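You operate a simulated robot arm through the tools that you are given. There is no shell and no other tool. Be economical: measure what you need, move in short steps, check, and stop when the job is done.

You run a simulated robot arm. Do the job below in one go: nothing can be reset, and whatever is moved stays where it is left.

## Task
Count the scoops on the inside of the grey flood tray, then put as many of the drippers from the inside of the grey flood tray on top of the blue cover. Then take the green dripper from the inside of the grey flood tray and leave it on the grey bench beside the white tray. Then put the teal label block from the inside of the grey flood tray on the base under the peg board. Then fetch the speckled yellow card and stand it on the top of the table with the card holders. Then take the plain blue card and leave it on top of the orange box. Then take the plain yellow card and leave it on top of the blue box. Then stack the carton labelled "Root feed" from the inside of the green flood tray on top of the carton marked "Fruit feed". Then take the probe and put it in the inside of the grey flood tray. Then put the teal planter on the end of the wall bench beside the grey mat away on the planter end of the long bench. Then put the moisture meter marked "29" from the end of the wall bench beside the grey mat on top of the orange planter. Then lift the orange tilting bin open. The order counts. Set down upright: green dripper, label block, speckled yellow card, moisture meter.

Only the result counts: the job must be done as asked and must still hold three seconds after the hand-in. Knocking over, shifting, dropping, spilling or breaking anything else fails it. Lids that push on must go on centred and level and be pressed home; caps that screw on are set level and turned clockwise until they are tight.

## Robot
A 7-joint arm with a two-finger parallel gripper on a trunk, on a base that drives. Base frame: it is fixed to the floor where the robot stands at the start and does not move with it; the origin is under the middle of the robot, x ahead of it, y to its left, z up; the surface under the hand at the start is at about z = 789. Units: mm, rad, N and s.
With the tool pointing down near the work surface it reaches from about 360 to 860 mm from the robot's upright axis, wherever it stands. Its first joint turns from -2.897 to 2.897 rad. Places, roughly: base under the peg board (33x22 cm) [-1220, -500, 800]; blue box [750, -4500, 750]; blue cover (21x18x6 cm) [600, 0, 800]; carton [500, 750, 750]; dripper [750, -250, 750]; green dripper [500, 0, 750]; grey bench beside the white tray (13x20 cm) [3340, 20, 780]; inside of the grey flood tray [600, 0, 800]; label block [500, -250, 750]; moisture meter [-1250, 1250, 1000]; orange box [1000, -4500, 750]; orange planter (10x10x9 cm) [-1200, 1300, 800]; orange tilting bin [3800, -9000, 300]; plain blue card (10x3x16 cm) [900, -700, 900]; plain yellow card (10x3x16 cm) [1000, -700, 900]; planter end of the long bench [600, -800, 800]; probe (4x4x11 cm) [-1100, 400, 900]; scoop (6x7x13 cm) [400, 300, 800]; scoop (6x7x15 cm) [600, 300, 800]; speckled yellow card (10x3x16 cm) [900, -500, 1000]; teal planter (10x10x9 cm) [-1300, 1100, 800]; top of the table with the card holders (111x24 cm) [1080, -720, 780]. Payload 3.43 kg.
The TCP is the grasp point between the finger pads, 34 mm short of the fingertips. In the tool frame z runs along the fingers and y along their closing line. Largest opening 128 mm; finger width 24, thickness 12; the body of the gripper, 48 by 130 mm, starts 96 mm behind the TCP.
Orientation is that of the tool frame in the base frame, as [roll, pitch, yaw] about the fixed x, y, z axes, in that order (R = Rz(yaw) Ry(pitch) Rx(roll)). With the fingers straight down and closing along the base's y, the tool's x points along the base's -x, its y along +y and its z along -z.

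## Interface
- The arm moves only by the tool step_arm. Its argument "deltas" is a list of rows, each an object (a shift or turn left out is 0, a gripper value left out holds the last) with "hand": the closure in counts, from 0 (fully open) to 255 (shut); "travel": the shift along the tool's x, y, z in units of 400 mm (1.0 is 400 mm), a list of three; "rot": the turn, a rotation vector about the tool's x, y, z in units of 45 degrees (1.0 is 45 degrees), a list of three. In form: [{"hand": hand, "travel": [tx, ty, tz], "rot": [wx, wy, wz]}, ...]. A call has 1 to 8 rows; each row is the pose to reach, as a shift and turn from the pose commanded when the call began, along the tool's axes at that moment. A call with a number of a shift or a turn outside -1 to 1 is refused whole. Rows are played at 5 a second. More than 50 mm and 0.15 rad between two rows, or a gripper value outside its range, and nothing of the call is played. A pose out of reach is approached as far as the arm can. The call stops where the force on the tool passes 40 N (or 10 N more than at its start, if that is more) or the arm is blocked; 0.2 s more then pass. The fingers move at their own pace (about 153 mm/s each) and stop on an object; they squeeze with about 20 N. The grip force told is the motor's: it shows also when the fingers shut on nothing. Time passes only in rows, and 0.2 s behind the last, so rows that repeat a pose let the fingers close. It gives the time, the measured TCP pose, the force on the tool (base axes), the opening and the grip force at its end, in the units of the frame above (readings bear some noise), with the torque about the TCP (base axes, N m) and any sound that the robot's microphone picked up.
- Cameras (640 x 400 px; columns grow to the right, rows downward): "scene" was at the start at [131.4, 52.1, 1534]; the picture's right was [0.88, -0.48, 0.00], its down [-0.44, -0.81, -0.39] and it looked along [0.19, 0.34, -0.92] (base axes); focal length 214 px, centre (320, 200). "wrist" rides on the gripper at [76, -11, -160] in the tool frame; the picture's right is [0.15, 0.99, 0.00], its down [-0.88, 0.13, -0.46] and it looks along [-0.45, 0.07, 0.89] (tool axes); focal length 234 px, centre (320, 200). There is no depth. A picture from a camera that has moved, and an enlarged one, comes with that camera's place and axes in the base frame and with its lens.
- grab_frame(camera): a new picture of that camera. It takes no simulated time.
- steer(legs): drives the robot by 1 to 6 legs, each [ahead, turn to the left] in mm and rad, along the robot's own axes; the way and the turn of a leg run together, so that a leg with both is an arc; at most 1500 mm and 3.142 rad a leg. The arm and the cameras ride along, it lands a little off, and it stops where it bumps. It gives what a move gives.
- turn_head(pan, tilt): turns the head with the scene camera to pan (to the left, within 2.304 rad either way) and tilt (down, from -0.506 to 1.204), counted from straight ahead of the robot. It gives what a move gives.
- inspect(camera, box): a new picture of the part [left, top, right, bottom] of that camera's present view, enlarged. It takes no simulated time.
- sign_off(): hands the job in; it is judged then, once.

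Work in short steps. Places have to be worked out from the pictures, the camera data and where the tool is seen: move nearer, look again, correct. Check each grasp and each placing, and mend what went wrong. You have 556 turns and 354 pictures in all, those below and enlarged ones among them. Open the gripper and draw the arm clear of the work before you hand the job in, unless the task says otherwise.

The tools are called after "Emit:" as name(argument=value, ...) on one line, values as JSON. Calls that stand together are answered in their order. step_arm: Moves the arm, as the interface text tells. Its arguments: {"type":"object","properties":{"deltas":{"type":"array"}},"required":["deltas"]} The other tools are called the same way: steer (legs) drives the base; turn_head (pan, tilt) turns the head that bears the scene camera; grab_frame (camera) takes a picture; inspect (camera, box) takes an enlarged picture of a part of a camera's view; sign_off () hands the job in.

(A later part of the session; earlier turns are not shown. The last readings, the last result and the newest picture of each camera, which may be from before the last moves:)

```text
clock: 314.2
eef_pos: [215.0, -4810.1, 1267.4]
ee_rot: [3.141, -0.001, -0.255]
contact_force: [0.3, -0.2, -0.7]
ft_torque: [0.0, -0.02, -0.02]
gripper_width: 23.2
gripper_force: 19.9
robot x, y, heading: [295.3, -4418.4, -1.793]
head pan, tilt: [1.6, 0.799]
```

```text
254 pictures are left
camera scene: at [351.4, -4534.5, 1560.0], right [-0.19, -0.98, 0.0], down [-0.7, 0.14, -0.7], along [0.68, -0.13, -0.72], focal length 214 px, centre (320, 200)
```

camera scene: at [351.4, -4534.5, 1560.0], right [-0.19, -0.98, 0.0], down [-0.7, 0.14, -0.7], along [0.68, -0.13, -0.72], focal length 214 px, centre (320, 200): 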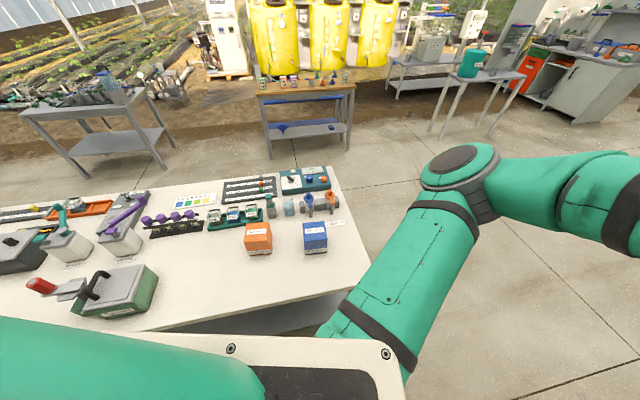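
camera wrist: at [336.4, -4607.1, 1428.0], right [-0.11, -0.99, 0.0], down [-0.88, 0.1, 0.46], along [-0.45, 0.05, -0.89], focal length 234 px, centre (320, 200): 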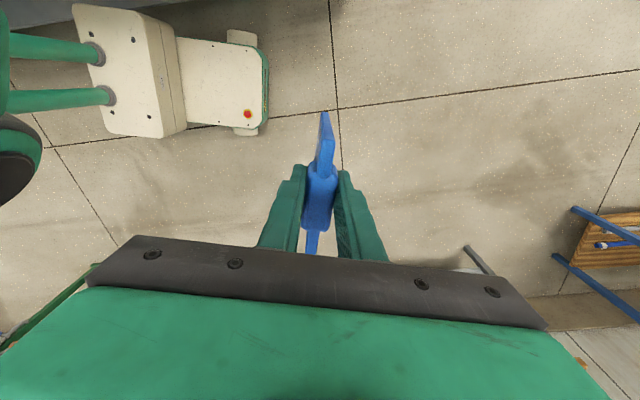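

Orange box top ≈ (904, -4383) and blue box top ≈ (860, -4610). I'll step away from the island, then turn to face it.

Emit:
steer(legs=[[0, -0.8], [130, 0], [0, 2.59]])

Emit:
turn_head(pan=0.0, tilt=0.8)

Emit:
grab_frame(camera="scene")

```text
clock: 315.6
eef_pos: [161.1, -4795.2, 1266.5]
ee_rot: [3.142, 0.001, -0.393]
contact_force: [0.9, 0.1, -0.3]
ft_torque: [0.02, 0.01, 0.01]
gripper_width: 23.2
gripper_force: 19.7
robot x, y, heading: [295.2, -4417.0, -1.925]
head pan, tilt: [1.6, 0.799]
stopped in leg 1: the robot was blocked; the commanded pose is now the measured one
```

```text
clock: 317.2
eef_pos: [160.9, -4795.2, 1268.2]
ee_rot: [-3.141, 0.001, -0.391]
contact_force: [0.0, 0.1, -0.3]
ft_torque: [-0.01, -0.01, 0.01]
gripper_width: 23.1
gripper_force: 20.5
robot x, y, heading: [295.5, -4417.6, -1.929]
head pan, tilt: [0.0, 0.799]
```

```text
253 pictures are left
camera scene: at [230.3, -4591.1, 1560.1], right [-0.94, 0.35, 0.0], down [0.25, 0.67, -0.7], along [-0.24, -0.65, -0.72], focal length 214 px, centre (320, 200)
```

scene: 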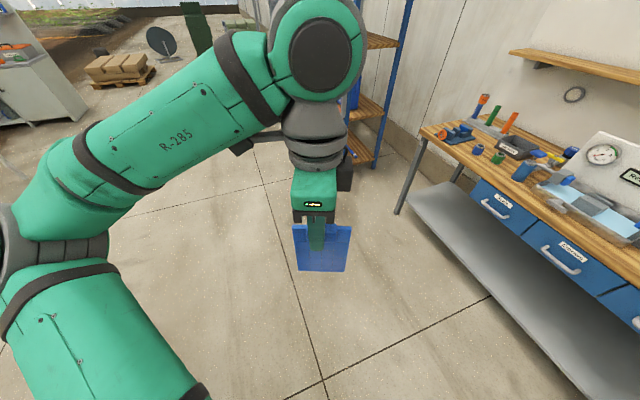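

Same corner again; I'll drive forward along this heading to gain clearance, then turn left.

Emit:
steer(legs=[[200, 0], [0, 1.927]])

Emit:
grab_frame(camera="scene")

Emit:
grab_frame(camera="wrist")

```text
clock: 324.1
eef_pos: [626.2, -4590.3, 1266.9]
ee_rot: [-3.141, 0.0, 1.558]
contact_force: [0.5, -0.5, -0.8]
ft_torque: [0.0, -0.02, 0.01]
gripper_width: 23.1
gripper_force: 20.2
robot x, y, heading: [227.0, -4606.6, 0.024]
head pan, tilt: [0.0, 0.799]
```

```text
252 pictures are left
camera scene: at [411.3, -4599.5, 1560.1], right [0.02, -1.0, 0.0], down [-0.72, -0.01, -0.7], along [0.7, 0.01, -0.72], focal length 214 px, centre (320, 200)
```

scene: 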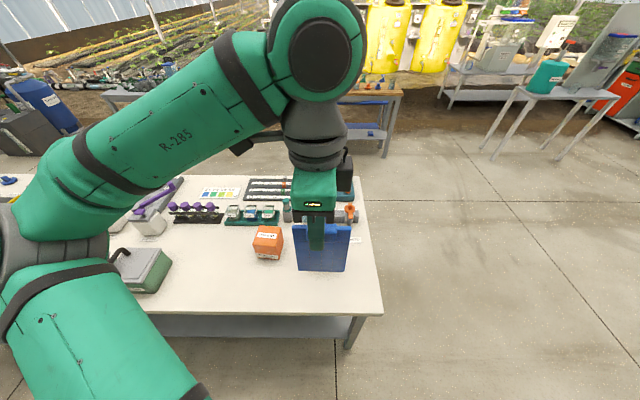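

```text
251 pictures are left
camera wrist: at [617.4, -4514.7, 1428.0], right [0.99, 0.13, 0.0], down [0.12, -0.88, 0.46], along [0.06, -0.45, -0.89], focal length 234 px, centre (320, 200)
```

wrist: 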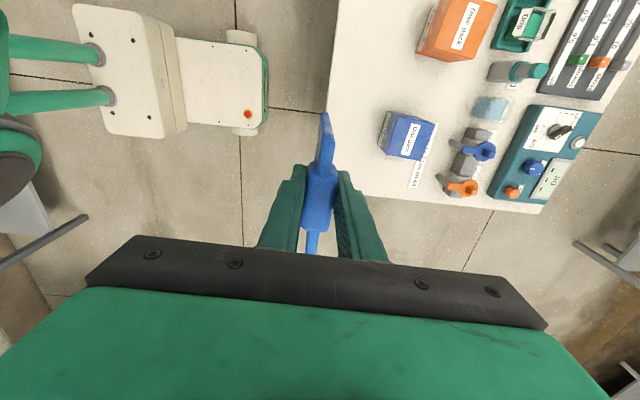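

Zooming on the two boxes to see the size and orientation of their tops.

Emit:
inspect(camera="wrist", box=[370, 0, 530, 180])

Emit:
inspect(camera="scene", box=[200, 180, 390, 300])

```text
2.22 times, centred on (450, 90) of wrist
camera zoom: at [617.4, -4514.7, 1428.0], right [0.99, 0.13, 0.0], down [0.12, -0.88, 0.46], along [0.06, -0.45, -0.89], focal length 520 px, centre (31, 444)
```

zoom: 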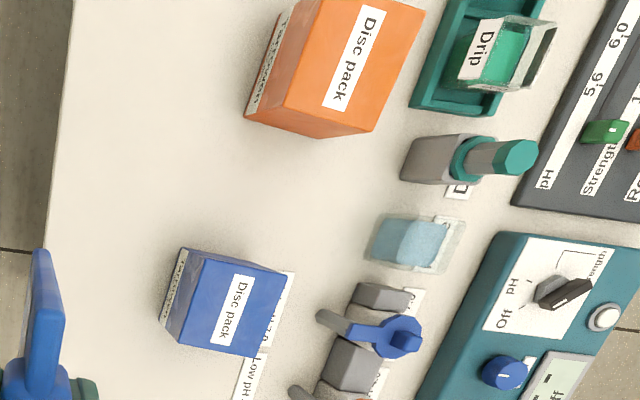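

```text
3.33 times, centred on (295, 240) of scene
camera zoom: at [411.3, -4599.5, 1560.1], right [0.02, -1.0, 0.0], down [-0.72, -0.01, -0.7], along [0.7, 0.01, -0.72], focal length 715 px, centre (403, 67)
```

zoom: 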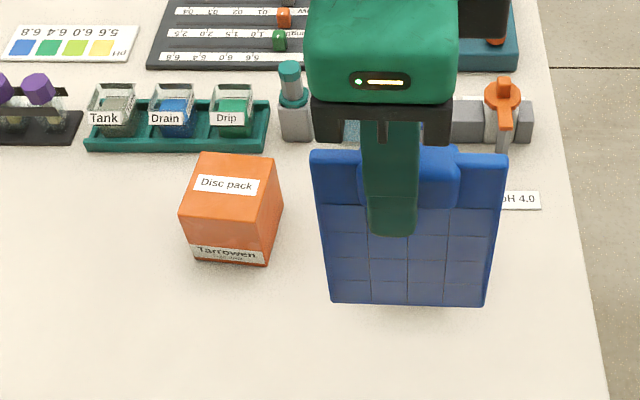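

Both are ~95 mm cubes; the orange top centre is about (872, -4395, 885). Moving the blue card over it at height.

Emit:
step_arm(deltas=[{"travel": [0.07, 0.087, 0]}, {"travel": [0.14, 0.174, 0]}, {"travel": [0.21, 0.26, 0]}, {"travel": [0.283, 0.348, 0]}, {"travel": [0.354, 0.435, 0]}, {"travel": [0.425, 0.522, 0]}, {"travel": [0.4955, 0.609, 0]}])

Emit:
step_arm(deltas=[{"travel": [0, 0, 0.12]}, {"travel": [0, 0, 0.24]}, {"travel": [0, 0, 0.36]}, {"travel": [0, 0, 0.47]}])

Emit:
grab_frame(camera="wrist")

Emit:
inspect(camera="scene", box=[200, 100, 390, 300])

```text
clock: 325.7
eef_pos: [875.2, -4395.4, 1269.9]
ee_rot: [3.141, 0.0, 1.555]
contact_force: [-0.2, 0.1, -0.4]
ft_torque: [-0.02, -0.04, -0.02]
gripper_width: 23.1
gripper_force: 20.2
robot x, y, heading: [228.7, -4606.1, 0.025]
head pan, tilt: [0.0, 0.799]
```

```text
clock: 326.7
eef_pos: [874.6, -4395.6, 1081.8]
ee_rot: [3.14, -0.001, 1.556]
contact_force: [0.0, -0.8, -0.5]
ft_torque: [0.0, -0.04, 0.02]
gripper_width: 23.2
gripper_force: 19.6
robot x, y, heading: [227.7, -4603.8, 0.026]
head pan, tilt: [0.0, 0.799]
```

```text
248 pictures are left
camera wrist: at [863.0, -4319.1, 1242.2], right [0.99, 0.13, 0.0], down [0.12, -0.88, 0.46], along [0.06, -0.45, -0.89], focal length 234 px, centre (320, 200)
```

wrist: 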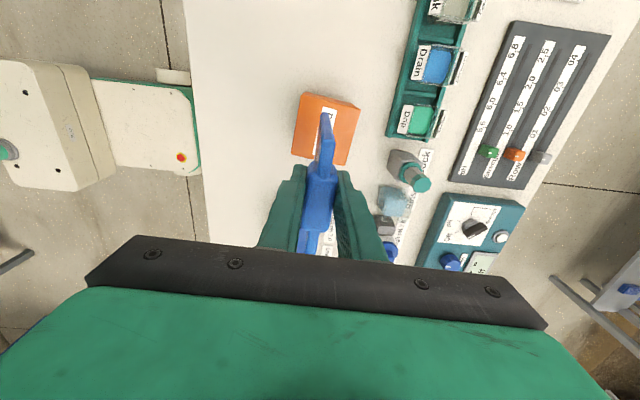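

```text
2.00 times, centred on (295, 200) of scene
camera zoom: at [411.1, -4599.6, 1560.1], right [0.02, -1.0, 0.0], down [-0.72, -0.01, -0.7], along [0.7, 0.01, -0.72], focal length 429 px, centre (370, 200)
```

zoom: 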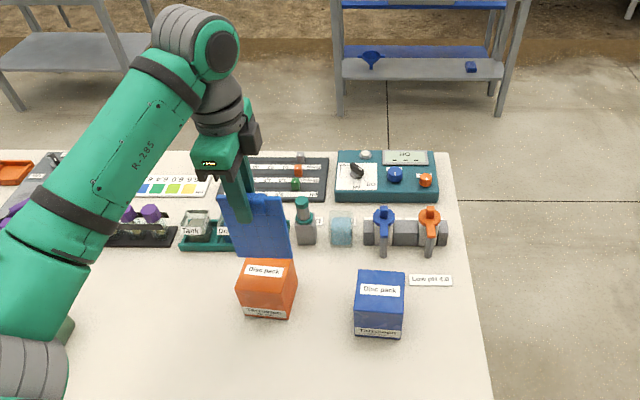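

Box top centre reads (878, -4384) from here. Shifting slightly and lowering until contact.

Emit:
step_arm(deltas=[{"travel": [0.025, 0.008, 0.05]}, {"travel": [0.025, 0.008, 0.1]}])

Emit:
inspect(camera="scene", box=[240, 170, 340, 270])

```text
clock: 327.3
eef_pos: [876.9, -4386.2, 1040.6]
ee_rot: [-3.141, 0.001, 1.557]
contact_force: [0.4, 0.7, -0.1]
ft_torque: [-0.01, -0.04, 0.01]
gripper_width: 23.2
gripper_force: 20.2
robot x, y, heading: [223.8, -4606.0, 0.023]
head pan, tilt: [0.0, 0.799]
```

```text
4.00 times, centred on (290, 220) of scene
camera zoom: at [411.2, -4599.5, 1560.1], right [0.02, -1.0, 0.0], down [-0.72, -0.01, -0.7], along [0.7, 0.01, -0.72], focal length 858 px, centre (440, 120)
```

zoom: 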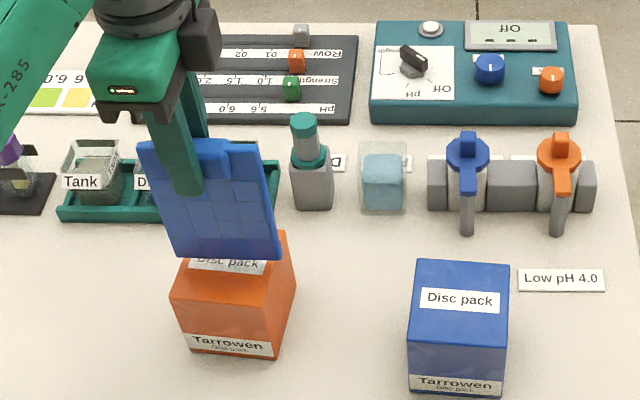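

The card's bottom is about 25 mm above the box. Continuing in small steps.

Emit:
step_arm(deltas=[{"travel": [0, 0, 0.03]}])

Emit:
step_arm(deltas=[{"travel": [0, 0, 0.01]}])

Emit:
step_arm(deltas=[{"travel": [0, 0, 0.01]}])

Emit:
step_arm(deltas=[{"travel": [0, 0, 0.008]}])

```text
clock: 327.7
eef_pos: [876.1, -4386.1, 1028.4]
ee_rot: [3.141, 0.0, 1.554]
contact_force: [-0.9, -1.1, 2.3]
ft_torque: [-0.12, 0.07, -0.04]
gripper_width: 23.1
gripper_force: 20.5
robot x, y, heading: [225.3, -4604.5, 0.024]
head pan, tilt: [0.0, 0.799]
```

```text
clock: 328.1
eef_pos: [878.1, -4386.2, 1026.7]
ee_rot: [3.137, -0.001, 1.557]
contact_force: [-2.7, 0.1, 34.6]
ft_torque: [-0.01, 0.44, -0.06]
gripper_width: 23.4
gripper_force: 20.3
robot x, y, heading: [227.9, -4605.6, 0.023]
head pan, tilt: [0.0, 0.799]
```

```text
clock: 328.4
eef_pos: [878.6, -4386.0, 1027.5]
ee_rot: [3.132, 0.0, 1.558]
contact_force: [-2.5, -0.3, 9.6]
ft_torque: [-0.1, 0.31, 0.0]
gripper_width: 23.4
gripper_force: 20.5
robot x, y, heading: [226.1, -4605.2, 0.014]
head pan, tilt: [0.0, 0.799]
stopped in row 1: the force on the tool passed its limit at 51 N (the readings are from after the stop); the commanded pose is now the measured one
```

```text
clock: 329.0
eef_pos: [879.0, -4384.0, 1026.9]
ee_rot: [3.129, -0.002, 1.558]
contact_force: [-1.7, -0.9, 9.2]
ft_torque: [-0.09, 0.29, 0.03]
gripper_width: 23.4
gripper_force: 19.5
robot x, y, heading: [227.6, -4605.4, 0.022]
head pan, tilt: [0.0, 0.799]
stopped in row 1: the force on the tool passed its limit at 42 N (the readings are from after the stop); the commanded pose is now the measured one
```

Contact reached at TCP≈1027. Checking before release.

Emit:
inspect(camera="scene", box=[240, 170, 340, 270])

Emit:
grab_frame(camera="wrist")

```text
4.00 times, centred on (290, 220) of scene
camera zoom: at [411.0, -4599.6, 1560.1], right [0.02, -1.0, 0.0], down [-0.72, -0.01, -0.7], along [0.7, 0.01, -0.72], focal length 858 px, centre (440, 120)
```

zoom: 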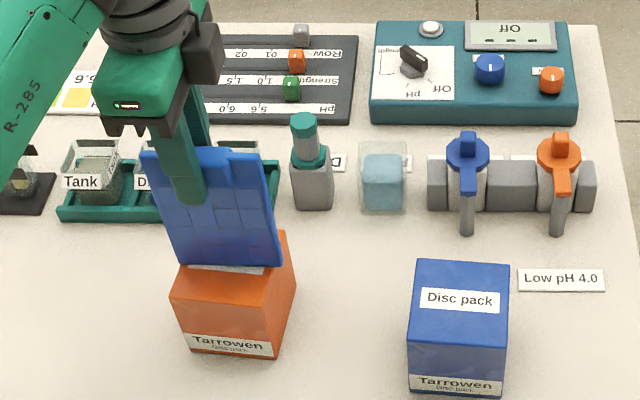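

```text
244 pictures are left
camera wrist: at [866.7, -4309.0, 1187.7], right [0.99, 0.13, 0.01], down [0.11, -0.88, 0.46], along [0.07, -0.45, -0.89], focal length 234 px, centre (320, 200)
```

wrist: 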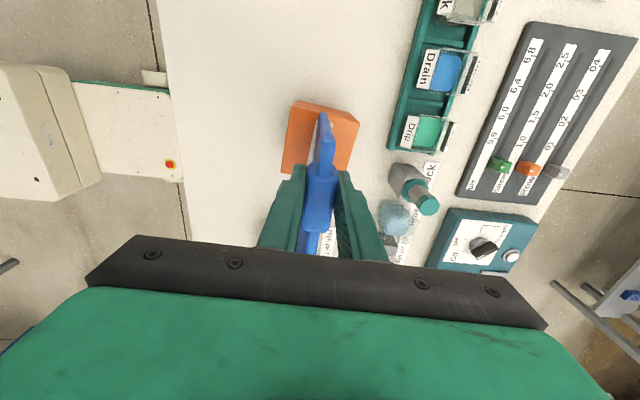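

The card sits in the middle of the box top. Releasing gently and rising.

Emit:
step_arm(deltas=[{"hand": 225, "travel": [0, 0, -0.003]}, {"hand": 190, "travel": [0, 0, -0.003]}, {"hand": 150, "travel": [0, 0, -0.003]}, {"hand": 130, "travel": [0, 0, -0.003]}, {"hand": 130, "travel": [0, 0, -0.1]}, {"hand": 130, "travel": [0, 0, -0.22]}, {"hand": 130, "travel": [0, 0, -0.34]}, {"hand": 130, "travel": [0, 0, -0.46]}])

Emit:
grab_frame(camera="wrist")

Emit:
inspect(camera="scene", box=[220, 140, 380, 290])

```text
clock: 330.8
eef_pos: [877.4, -4387.8, 1208.8]
ee_rot: [3.131, -0.001, 1.555]
contact_force: [1.2, 0.8, 0.0]
ft_torque: [-0.01, 0.03, 0.03]
gripper_width: 62.5
gripper_force: 0.1
robot x, y, heading: [223.8, -4605.5, 0.019]
head pan, tilt: [0.0, 0.799]
```

```text
243 pictures are left
camera wrist: at [865.7, -4310.6, 1369.0], right [0.99, 0.13, 0.01], down [0.11, -0.88, 0.46], along [0.07, -0.45, -0.89], focal length 234 px, centre (320, 200)
```

wrist: 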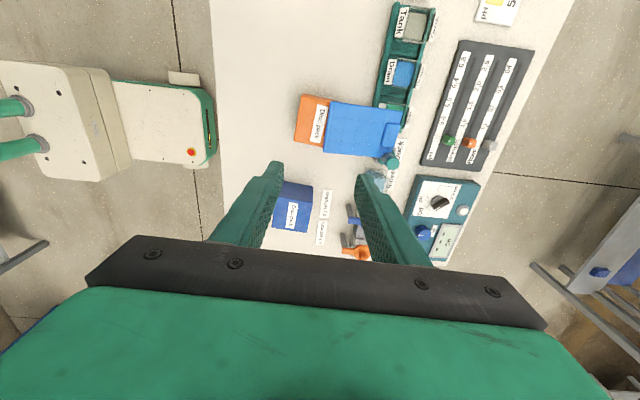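

```text
2.67 times, centred on (300, 215) of scene
camera zoom: at [411.6, -4599.2, 1560.0], right [0.02, -1.0, 0.0], down [-0.72, -0.02, -0.7], along [0.7, 0.01, -0.72], focal length 572 px, centre (373, 160)
```

zoom: 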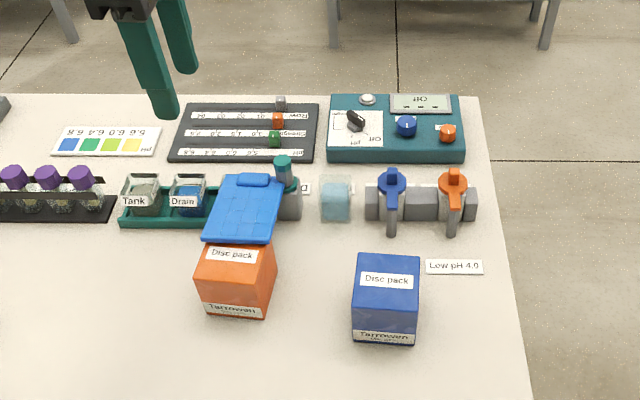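

The card tipped backwards: its lower end is on the box and its top is leaning on the rack. I'll look closely to plan the repair.

Emit:
inspect(camera="scene", box=[240, 170, 340, 260])

Emit:
inspect(camera="wrist", box=[280, 70, 440, 180])

```text
4.44 times, centred on (290, 215) of scene
camera zoom: at [411.6, -4599.2, 1560.0], right [0.02, -1.0, 0.0], down [-0.72, -0.02, -0.7], along [0.7, 0.01, -0.72], focal length 953 px, centre (453, 133)
```

zoom: 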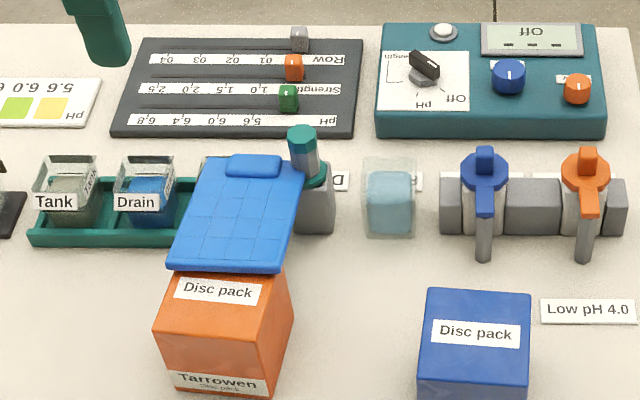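

```text
3.64 times, centred on (360, 125) of wrist
camera zoom: at [865.7, -4310.6, 1369.0], right [0.99, 0.13, 0.01], down [0.11, -0.88, 0.46], along [0.07, -0.45, -0.89], focal length 852 px, centre (174, 473)
```

zoom: 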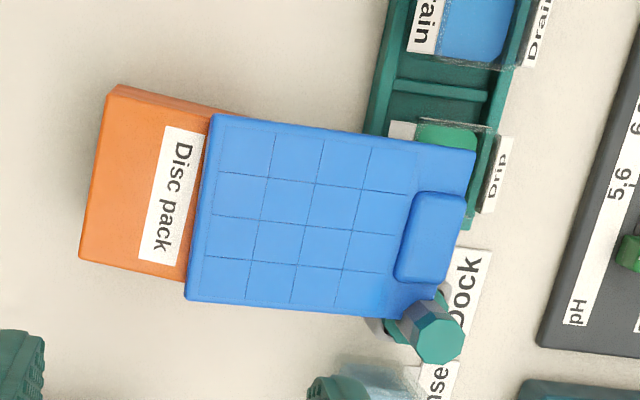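

The card lies flat, z≈890–905, spanning x≈895–1045 with width y≈-4434…-4342. I'll regrip it across its width at x≈952 (free space between box and rack) and move it back centred on the box. First rotate the gripper back by 90°.

Emit:
step_arm(deltas=[{"hand": 0, "rot": [0.003, 0, -0.17]}, {"rot": [0.006, 0, -0.34]}, {"rot": [0.01, 0, -0.51]}, {"rot": [0.012, 0, -0.68]}, {"rot": [0.013, 0, -0.85]}, {"rot": [0.013, 0, -1.0]}])

Emit:
step_arm(deltas=[{"rot": [0, 0, -0.17]}, {"rot": [0, 0, -0.34]}, {"rot": [0, 0, -0.51]}, {"rot": [0, 0, -0.68]}, {"rot": [0, 0, -0.85]}, {"rot": [0, 0, -1.0]}])

```text
clock: 332.2
eef_pos: [876.7, -4385.7, 1210.0]
ee_rot: [3.139, 0.003, 2.344]
contact_force: [0.4, -0.4, -0.2]
ft_torque: [0.02, 0.0, 0.03]
gripper_width: 127.8
gripper_force: 0.0
robot x, y, heading: [226.0, -4603.0, 0.023]
head pan, tilt: [0.0, 0.799]
```

```text
clock: 333.6
eef_pos: [876.5, -4386.3, 1210.3]
ee_rot: [-3.14, 0.004, 3.129]
contact_force: [0.4, -0.4, 0.2]
ft_torque: [0.0, 0.01, 0.02]
gripper_width: 127.9
gripper_force: 0.0
robot x, y, heading: [229.0, -4601.8, 0.019]
head pan, tilt: [0.0, 0.799]
```

Moving over x≈952 and descending to z≈1000 for a look.

Emit:
step_arm(deltas=[{"travel": [-0.09, 0, 0]}, {"travel": [-0.189, -0.006, 0]}, {"travel": [-0.189, -0.006, 0.12]}, {"travel": [-0.189, -0.006, 0.24]}, {"travel": [-0.189, -0.006, 0.36]}, {"travel": [-0.189, -0.006, 0.48]}])

Emit:
grab_frame(camera="wrist")

Emit:
inspect(camera="scene", box=[220, 140, 380, 290])

```text
clock: 335.0
eef_pos: [949.4, -4388.8, 1017.0]
ee_rot: [-3.14, 0.005, 3.127]
contact_force: [-0.8, -0.4, 0.4]
ft_torque: [-0.02, -0.01, 0.0]
gripper_width: 127.8
gripper_force: 0.1
robot x, y, heading: [223.9, -4605.8, 0.02]
head pan, tilt: [0.0, 0.799]
```

```text
239 pictures are left
camera wrist: at [872.8, -4398.3, 1178.0], right [-0.13, 0.99, 0.0], down [0.88, 0.12, 0.46], along [0.46, 0.06, -0.89], focal length 234 px, centre (320, 200)
```

wrist: 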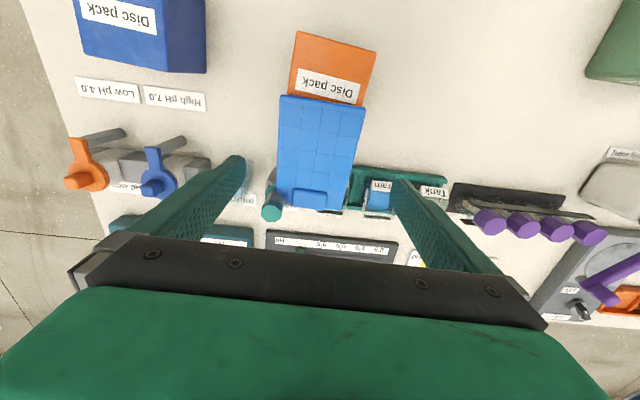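

```text
2.67 times, centred on (300, 215) of scene
camera zoom: at [411.1, -4599.5, 1560.1], right [0.02, -1.0, 0.0], down [-0.72, -0.01, -0.7], along [0.7, 0.01, -0.72], focal length 572 px, centre (373, 160)
```

zoom: 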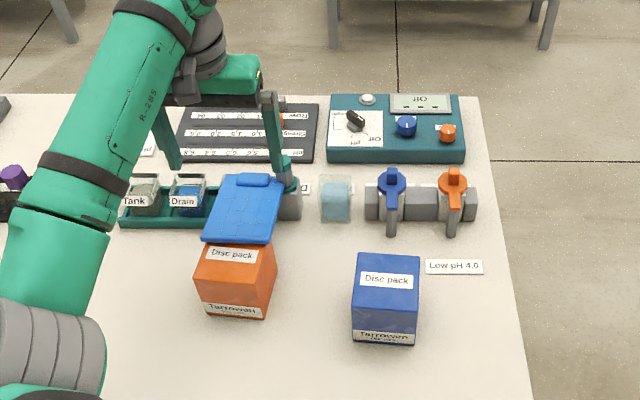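

Fingers will come down clear of box, rack and bottle. Descending to z≈910.

Emit:
step_arm(deltas=[{"travel": [-0.006, 0, 0.1]}, {"travel": [-0.006, 0, 0.2]}, {"travel": [-0.006, 0, 0.265]}])

Emit:
grab_frame(camera="wrist")

Emit:
inspect(camera="scene", box=[240, 170, 340, 260])

```text
clock: 335.8
eef_pos: [955.5, -4389.3, 913.6]
ee_rot: [-3.139, 0.003, 3.127]
contact_force: [-0.1, -0.1, 0.1]
ft_torque: [-0.01, -0.01, 0.0]
gripper_width: 127.9
gripper_force: 0.0
robot x, y, heading: [228.1, -4605.2, 0.028]
head pan, tilt: [0.0, 0.799]
```

```text
237 pictures are left
camera wrist: at [878.2, -4399.5, 1073.5], right [-0.13, 0.99, 0.0], down [0.88, 0.12, 0.46], along [0.45, 0.06, -0.89], focal length 234 px, centre (320, 200)
```

wrist: 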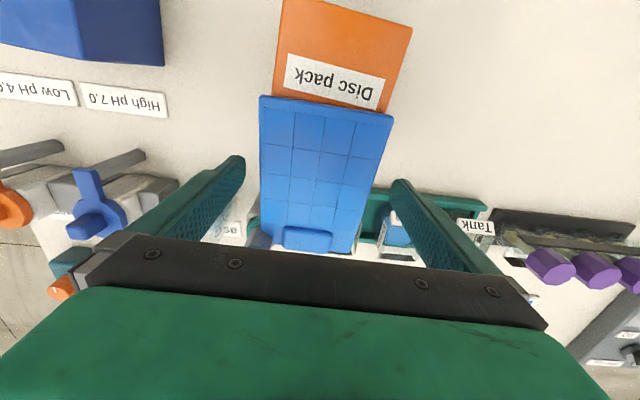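

```text
4.44 times, centred on (290, 215) of scene
camera zoom: at [411.2, -4599.4, 1560.1], right [0.02, -1.0, 0.0], down [-0.72, -0.02, -0.7], along [0.7, 0.01, -0.72], focal length 953 px, centre (453, 133)
```

zoom: 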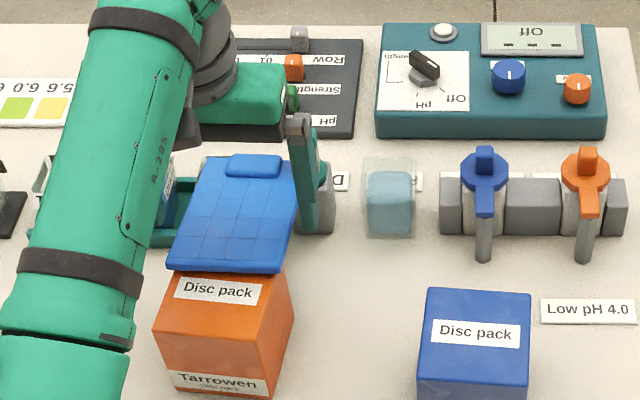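

Aligned. Closing on the card's width.

Emit:
step_arm(deltas=[{"hand": 50}, {"hand": 90}, {"hand": 255}, {"hand": 255}])

Emit:
grab_frame(camera="wrist")

```text
clock: 336.8
eef_pos: [953.8, -4390.2, 914.2]
ee_rot: [-3.14, 0.003, 3.127]
contact_force: [-0.5, 0.4, -0.7]
ft_torque: [-0.01, 0.0, 0.01]
gripper_width: 99.3
gripper_force: 20.0
robot x, y, heading: [226.5, -4604.7, 0.018]
head pan, tilt: [0.0, 0.799]
```

```text
235 pictures are left
camera wrist: at [878.2, -4399.8, 1073.6], right [-0.13, 0.99, 0.0], down [0.88, 0.12, 0.46], along [0.45, 0.06, -0.89], focal length 234 px, centre (320, 200)
```

wrist: 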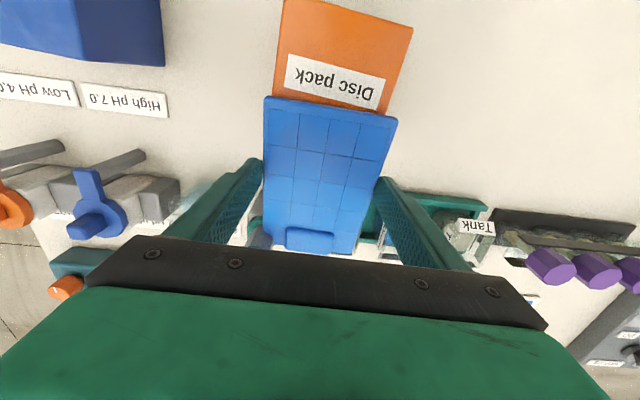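

Gripped at 99 mm. Lifting 60 mm.

Emit:
step_arm(deltas=[{"travel": [0, 0, -0.03]}, {"travel": [0, 0, -0.08]}, {"travel": [0, 0, -0.15]}])

Emit:
grab_frame(camera="wrist")

Emit:
inspect(camera="scene", box=[240, 140, 340, 260])

```text
clock: 337.6
eef_pos: [954.2, -4389.3, 972.6]
ee_rot: [-3.141, 0.002, 3.129]
contact_force: [0.3, -1.0, 0.9]
ft_torque: [0.03, 0.02, 0.0]
gripper_width: 99.1
gripper_force: 20.4
robot x, y, heading: [225.5, -4605.7, 0.019]
head pan, tilt: [0.0, 0.799]
```

```text
234 pictures are left
camera wrist: at [878.4, -4399.1, 1132.6], right [-0.13, 0.99, 0.0], down [0.88, 0.12, 0.46], along [0.45, 0.06, -0.89], focal length 234 px, centre (320, 200)
```

wrist: 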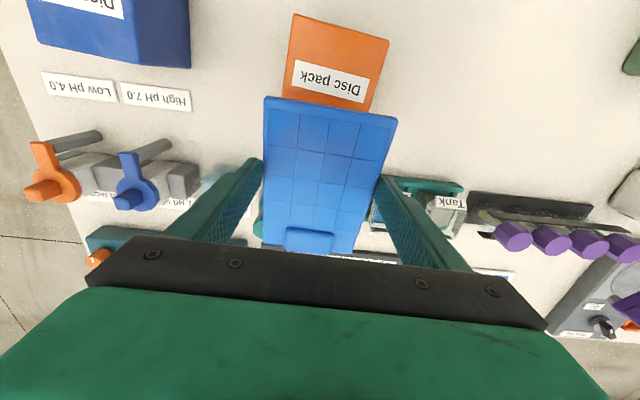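

```text
3.33 times, centred on (290, 200) of scene
camera zoom: at [411.5, -4599.5, 1560.0], right [0.02, -1.0, 0.0], down [-0.72, -0.01, -0.7], along [0.7, 0.01, -0.72], focal length 715 px, centre (420, 200)
```

zoom: 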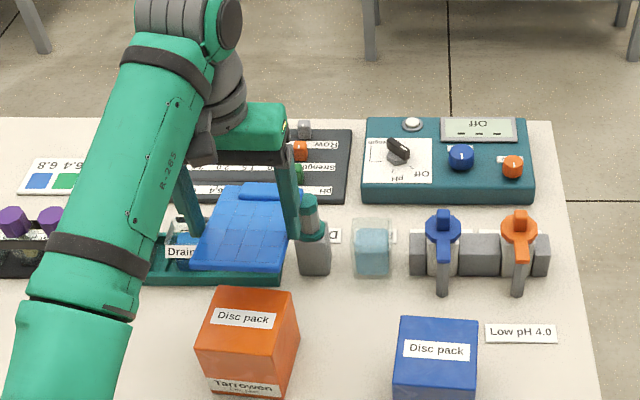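

Held level. Moving it back so its centre is over the box (TCP to about (851, -4385)).

Emit:
step_arm(deltas=[{"travel": [0.1, 0.005, 0]}, {"travel": [0.2, 0.01, 0]}, {"travel": [0.2575, 0.0135, 0]}])

Emit:
grab_frame(camera="wrist")

Emit:
inspect(camera="scene", box=[240, 170, 340, 270])

```text
clock: 338.4
eef_pos: [852.5, -4384.4, 974.2]
ee_rot: [-3.139, 0.004, 3.128]
contact_force: [0.0, -0.4, -0.9]
ft_torque: [0.0, 0.03, -0.04]
gripper_width: 99.1
gripper_force: 20.4
robot x, y, heading: [226.9, -4604.9, 0.02]
head pan, tilt: [0.0, 0.799]
```

```text
232 pictures are left
camera wrist: at [775.8, -4393.2, 1133.2], right [-0.13, 0.99, 0.0], down [0.88, 0.12, 0.46], along [0.45, 0.06, -0.89], focal length 234 px, centre (320, 200)
```

wrist: 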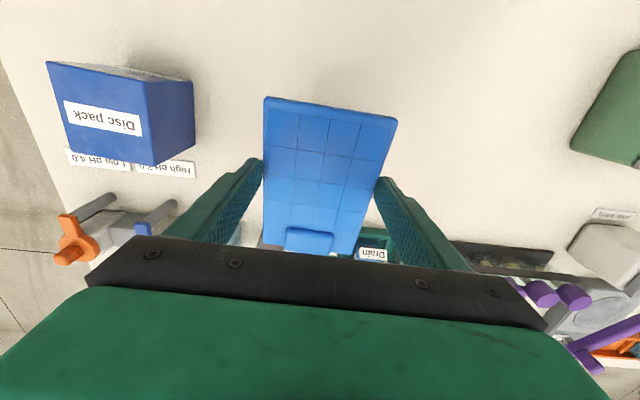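

```text
4.00 times, centred on (290, 220) of scene
camera zoom: at [411.4, -4599.6, 1560.0], right [0.02, -1.0, 0.0], down [-0.72, -0.01, -0.7], along [0.7, 0.01, -0.72], focal length 858 px, centre (440, 120)
```

zoom: 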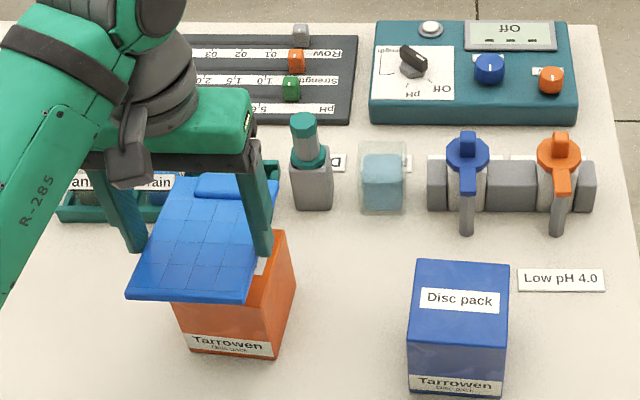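

Lowering onto the box top.

Emit:
step_arm(deltas=[{"travel": [0, 0, 0.07]}, {"travel": [0, 0, 0.125]}])

Emit:
inspect(camera="scene", box=[240, 170, 340, 270])

Emit:
step_arm(deltas=[{"travel": [0, 0, 0.01]}])

Emit:
step_arm(deltas=[{"travel": [0, 0, 0.006]}])

```text
clock: 339.0
eef_pos: [852.7, -4383.5, 921.5]
ee_rot: [-3.14, 0.002, 3.128]
contact_force: [-1.5, 0.1, 6.8]
ft_torque: [0.01, -0.48, 0.05]
gripper_width: 99.4
gripper_force: 19.5
robot x, y, heading: [227.0, -4605.2, 0.022]
head pan, tilt: [0.0, 0.799]
```

```text
4.00 times, centred on (290, 220) of scene
camera zoom: at [411.1, -4599.5, 1560.1], right [0.02, -1.0, 0.0], down [-0.72, -0.02, -0.7], along [0.7, 0.01, -0.72], focal length 858 px, centre (440, 120)
```

zoom: 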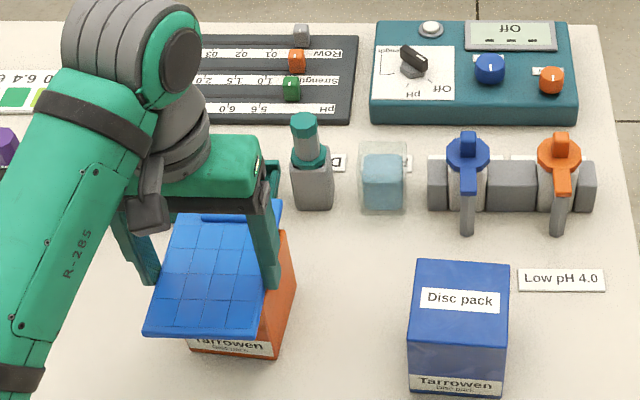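

```text
clock: 339.4
eef_pos: [852.0, -4382.9, 919.0]
ee_rot: [-3.139, 0.003, 3.129]
contact_force: [-1.5, 0.9, 8.3]
ft_torque: [-0.01, -0.44, 0.01]
gripper_width: 99.0
gripper_force: 20.6
robot x, y, heading: [224.9, -4602.9, 0.024]
head pan, tilt: [0.0, 0.799]
```

```text
clock: 339.8
eef_pos: [850.7, -4382.5, 916.3]
ee_rot: [-3.138, 0.003, 3.127]
contact_force: [-4.0, -0.2, 7.7]
ft_torque: [0.02, -0.45, -0.02]
gripper_width: 99.0
gripper_force: 20.0
robot x, y, heading: [228.8, -4602.8, 0.027]
head pan, tilt: [0.0, 0.799]
```

Contact at the far side of the box top with COM over the box. Releasing gently.

Emit:
step_arm(deltas=[{"hand": 50}, {"hand": 40}, {"hand": 30}, {"hand": 0}])

Emit:
grab_frame(camera="wrist")

Emit:
inspect(camera="scene", box=[240, 170, 340, 270])

```text
clock: 340.8
eef_pos: [852.8, -4383.1, 915.9]
ee_rot: [-3.14, 0.004, 3.127]
contact_force: [0.7, -0.2, 0.4]
ft_torque: [0.02, -0.04, -0.01]
gripper_width: 128.3
gripper_force: 0.0
robot x, y, heading: [228.0, -4603.5, 0.02]
head pan, tilt: [0.0, 0.799]
```

```text
229 pictures are left
camera wrist: at [776.0, -4392.5, 1075.8], right [-0.13, 0.99, 0.0], down [0.88, 0.12, 0.46], along [0.45, 0.06, -0.89], focal length 234 px, centre (320, 200)
```

wrist: 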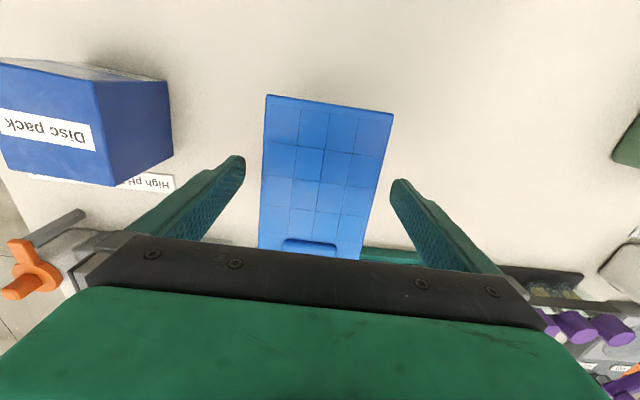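

```text
4.00 times, centred on (290, 220) of scene
camera zoom: at [411.3, -4599.5, 1560.1], right [0.02, -1.0, 0.0], down [-0.72, -0.01, -0.7], along [0.7, 0.01, -0.72], focal length 858 px, centre (440, 120)
```

zoom: 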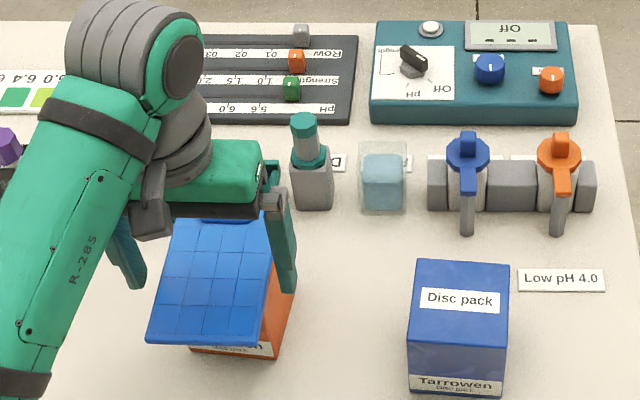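

The card lies on the box. Raising the hand to check that it is stable.

Emit:
step_arm(deltas=[{"travel": [0, 0, -0.1]}, {"travel": [0, 0, -0.22]}, {"travel": [0, 0, -0.34]}, {"travel": [0, 0, -0.46]}, {"travel": [0.05, 0, -0.57]}, {"travel": [0.12, 0, -0.66]}])

Emit:
grab_frame(camera="wrist")

Emit:
inspect(camera="scene", box=[220, 150, 360, 270])

```text
clock: 342.2
eef_pos: [804.5, -4381.5, 1179.2]
ee_rot: [-3.14, 0.002, 3.126]
contact_force: [0.4, 0.0, -1.4]
ft_torque: [-0.02, 0.06, -0.01]
gripper_width: 128.2
gripper_force: 0.1
robot x, y, heading: [225.2, -4607.5, 0.024]
head pan, tilt: [0.0, 0.799]
```

```text
227 pictures are left
camera wrist: at [728.3, -4391.5, 1339.1], right [-0.13, 0.99, 0.0], down [0.88, 0.12, 0.46], along [0.45, 0.06, -0.89], focal length 234 px, centre (320, 200)
```

wrist: 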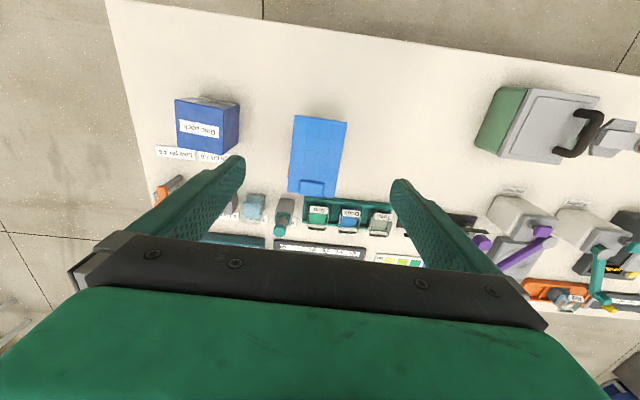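

```text
3.33 times, centred on (290, 210) of scene
camera zoom: at [411.7, -4599.4, 1560.0], right [0.02, -1.0, 0.0], down [-0.72, -0.01, -0.7], along [0.7, 0.01, -0.72], focal length 715 px, centre (420, 167)
```

zoom: 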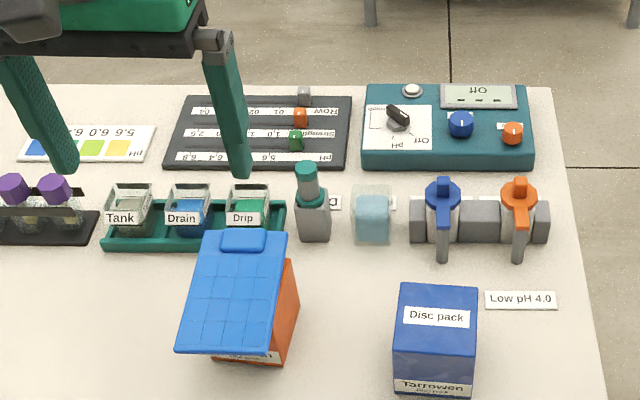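

The blue card now lies stably across the orange box, with the rack undisturbed. I'll tuck the arm and go back for the plain yellow card.

Emit:
step_arm(deltas=[{"travel": [0.07, -0.08, -0.02]}, {"travel": [0.14, -0.16, -0.04]}, {"travel": [0.21, -0.24, -0.04]}, {"travel": [0.28, -0.32, -0.04]}, {"travel": [0.35, -0.4, -0.04]}, {"travel": [0.41, -0.47, -0.04]}, {"travel": [0.46, -0.52, -0.04]}])

Emit:
steer(legs=[[0, 1.547], [1500, 0], [1150, 0], [0, -1.571], [1460, 0], [0, 1.571]])

```text
clock: 343.8
eef_pos: [616.0, -4588.9, 1195.4]
ee_rot: [-3.139, 0.003, 3.13]
contact_force: [-1.1, -0.2, 0.6]
ft_torque: [-0.03, 0.02, 0.02]
gripper_width: 128.0
gripper_force: 0.1
robot x, y, heading: [225.3, -4604.1, 0.021]
head pan, tilt: [0.0, 0.799]
```

```text
clock: 376.9
eef_pos: [1643.7, -1471.7, 1196.2]
ee_rot: [-3.138, 0.005, -1.582]
contact_force: [0.0, 0.1, 0.0]
ft_torque: [0.03, -0.01, 0.0]
gripper_width: 128.1
gripper_force: 0.0
robot x, y, heading: [1658.7, -1860.5, 1.592]
head pan, tilt: [0.0, 0.799]
```

Driving to the card table's far side again.

Emit:
steer(legs=[[1190, -0.021], [0, 1.571], [110, 0]])

Emit:
step_arm(deltas=[{"hand": 143, "rot": [0, 0, 0.17]}, {"rot": [0, 0, 0.34]}, {"rot": [0, 0, 0.51]}, {"rot": [0, 0, 0.68]}, {"rot": [0, 0, 0.85]}, {"rot": [0, 0, 1.0]}])

Emit:
step_arm(deltas=[{"rot": [0, 0, 0.17]}, {"rot": [0, 0, 0.34]}, {"rot": [0, 0, 0.51]}, {"rot": [0, 0, 0.68]}, {"rot": [0, 0, 0.85]}, {"rot": [0, 0, 0.97]}])

Emit:
grab_frame(camera="scene")

Emit:
grab_frame(camera="wrist")

```text
clock: 388.0
eef_pos: [1141.2, -689.2, 1196.1]
ee_rot: [-3.139, 0.004, -0.034]
contact_force: [0.5, 0.3, -0.7]
ft_torque: [-0.01, 0.05, -0.03]
gripper_width: 127.8
gripper_force: 0.0
robot x, y, heading: [1533.3, -684.2, 3.14]
head pan, tilt: [0.0, 0.799]
```

```text
clock: 389.4
eef_pos: [1140.6, -689.5, 1195.9]
ee_rot: [3.14, 0.003, -0.823]
contact_force: [0.4, 0.0, 0.5]
ft_torque: [0.02, -0.02, 0.0]
gripper_width: 56.2
gripper_force: 0.0
robot x, y, heading: [1530.0, -680.7, 3.143]
head pan, tilt: [0.0, 0.799]
```

```text
clock: 390.8
eef_pos: [1141.4, -689.9, 1196.2]
ee_rot: [3.138, 0.002, -1.583]
contact_force: [0.5, -0.1, 0.1]
ft_torque: [0.0, -0.01, 0.01]
gripper_width: 56.1
gripper_force: 0.1
robot x, y, heading: [1532.4, -682.6, 3.14]
head pan, tilt: [0.0, 0.799]
```

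```text
225 pictures are left
camera scene: at [1344.8, -682.3, 1560.1], right [0.0, 1.0, 0.0], down [0.72, 0.0, -0.7], along [-0.7, 0.0, -0.72], focal length 214 px, centre (320, 200)
```

scene: 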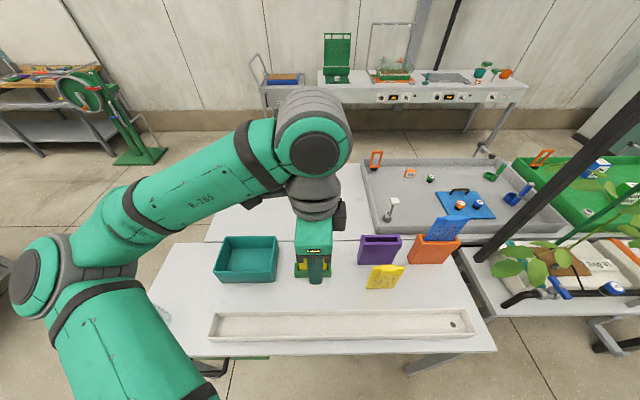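

```text
224 pictures are left
camera wrist: at [1152.1, -765.7, 1355.9], right [-0.99, -0.13, 0.0], down [-0.12, 0.88, 0.46], along [-0.06, 0.45, -0.89], focal length 234 px, centre (320, 200)
```

wrist: 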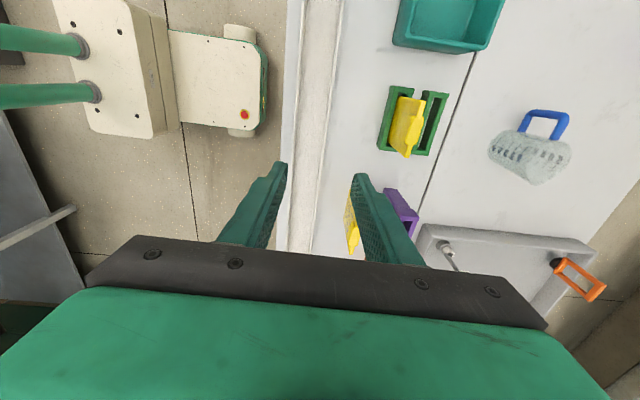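

Moving over the yellow card.

Emit:
step_arm(deltas=[{"travel": [0.015, 0.09, 0.05], "rot": [0.002, 0, -0.01]}, {"travel": [0.03, 0.18, 0.1], "rot": [0.004, 0, -0.0155]}, {"travel": [0.045, 0.27, 0.18], "rot": [0.0045, 0, -0.0155]}, {"travel": [0.06, 0.36, 0.26], "rot": [0.0045, 0, -0.0155]}, {"travel": [0.07, 0.414, 0.34], "rot": [0.0045, 0, -0.0155]}])

Emit:
grab_frame(camera="wrist")

Emit:
inspect(camera="scene", box=[220, 180, 420, 310])

```text
clock: 392.0
eef_pos: [976.1, -716.5, 1059.0]
ee_rot: [-3.141, 0.002, -1.569]
contact_force: [1.2, 0.5, 0.6]
ft_torque: [0.0, 0.01, -0.01]
gripper_width: 56.2
gripper_force: 0.1
robot x, y, heading: [1529.3, -684.1, 3.141]
head pan, tilt: [0.0, 0.799]
```

```text
223 pictures are left
camera wrist: at [987.4, -793.0, 1220.1], right [-0.99, -0.15, 0.0], down [-0.13, 0.88, 0.46], along [-0.07, 0.45, -0.89], focal length 234 px, centre (320, 200)
```

wrist: 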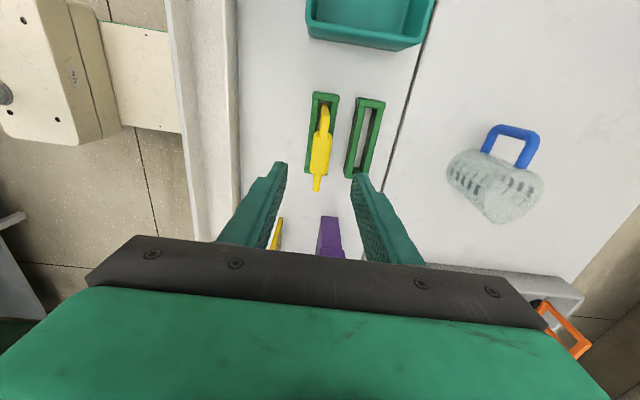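

```text
3.08 times, centred on (320, 245) of scene
camera zoom: at [1344.9, -682.2, 1560.1], right [0.0, 1.0, 0.0], down [0.72, 0.0, -0.7], along [-0.7, 0.0, -0.72], focal length 660 px, centre (320, 62)
```

zoom: 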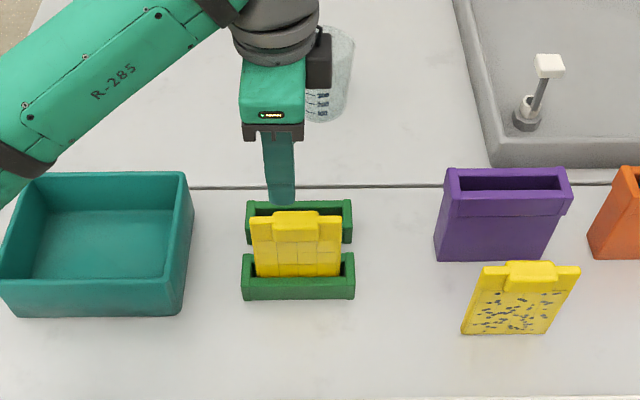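

Tab at about (974, -714). Descending to z≈929.

Emit:
step_arm(deltas=[{"travel": [-0.008, 0.004, 0.1]}, {"travel": [-0.008, 0.004, 0.2]}, {"travel": [-0.008, 0.004, 0.28]}])

Emit:
grab_frame(camera="wrist")

```text
clock: 392.8
eef_pos: [972.2, -712.8, 949.8]
ee_rot: [-3.14, 0.002, -1.57]
contact_force: [-0.9, 0.6, 0.1]
ft_torque: [-0.01, 0.01, -0.02]
gripper_width: 56.3
gripper_force: 0.0
robot x, y, heading: [1532.1, -685.3, 3.142]
head pan, tilt: [0.0, 0.799]
```

```text
221 pictures are left
camera wrist: at [984.4, -788.9, 1108.4], right [-0.99, -0.15, 0.0], down [-0.13, 0.88, 0.46], along [-0.07, 0.45, -0.89], focal length 234 px, centre (320, 200)
```

wrist: 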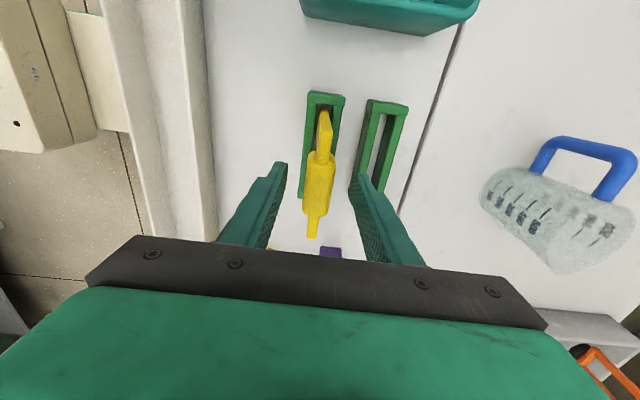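

Centred. Lowering 20 mm, closing and lifting.

Emit:
step_arm(deltas=[{"travel": [0, 0, 0.03]}, {"travel": [0, 0, 0.053]}, {"hand": 255, "travel": [0, 0, 0.053]}, {"hand": 255, "travel": [0, 0, 0.053]}, {"hand": 255, "travel": [0, 0, 0.053]}])

Emit:
step_arm(deltas=[{"travel": [0, 0, -0.05]}, {"travel": [0, 0, -0.12]}, {"travel": [0, 0, -0.22]}, {"travel": [0, 0, -0.32]}, {"travel": [0, 0, -0.42]}])

Emit:
grab_frame(camera="wrist")

Emit:
grab_frame(camera="scene")

```text
clock: 394.0
eef_pos: [973.0, -712.3, 926.4]
ee_rot: [3.141, 0.001, -1.569]
contact_force: [-0.1, 0.7, -0.7]
ft_torque: [0.03, -0.01, 0.0]
gripper_width: 23.6
gripper_force: 19.7
robot x, y, heading: [1533.0, -683.2, 3.139]
head pan, tilt: [0.0, 0.799]
```

```text
clock: 395.2
eef_pos: [973.6, -711.2, 1095.3]
ee_rot: [-3.14, 0.001, -1.569]
contact_force: [-0.1, -0.7, -0.6]
ft_torque: [-0.01, 0.0, -0.02]
gripper_width: 23.3
gripper_force: 20.0
robot x, y, heading: [1528.5, -683.4, 3.141]
head pan, tilt: [0.0, 0.799]
```

```text
220 pictures are left
camera wrist: at [984.9, -786.6, 1255.1], right [-0.99, -0.15, 0.0], down [-0.13, 0.88, 0.46], along [-0.07, 0.45, -0.89], focal length 234 px, centre (320, 200)
```

wrist: 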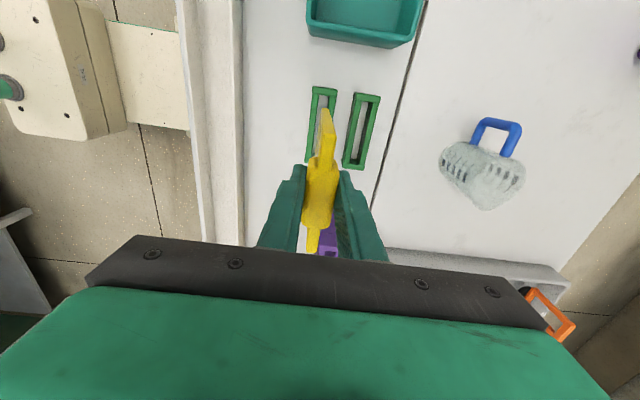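

```text
219 pictures are left
camera scene: at [1344.6, -682.3, 1560.0], right [0.0, 1.0, 0.0], down [0.72, 0.0, -0.7], along [-0.7, 0.0, -0.72], focal length 214 px, centre (320, 200)
```

scene: 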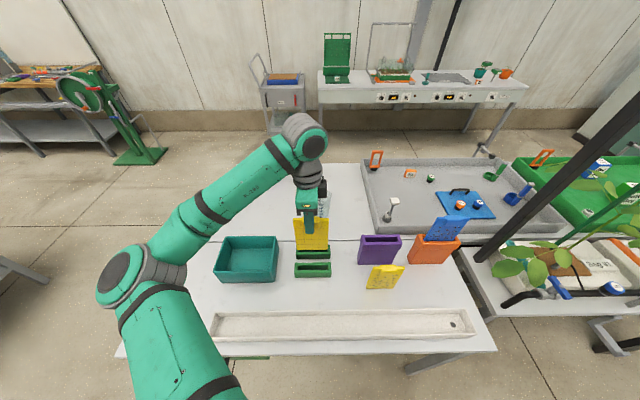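

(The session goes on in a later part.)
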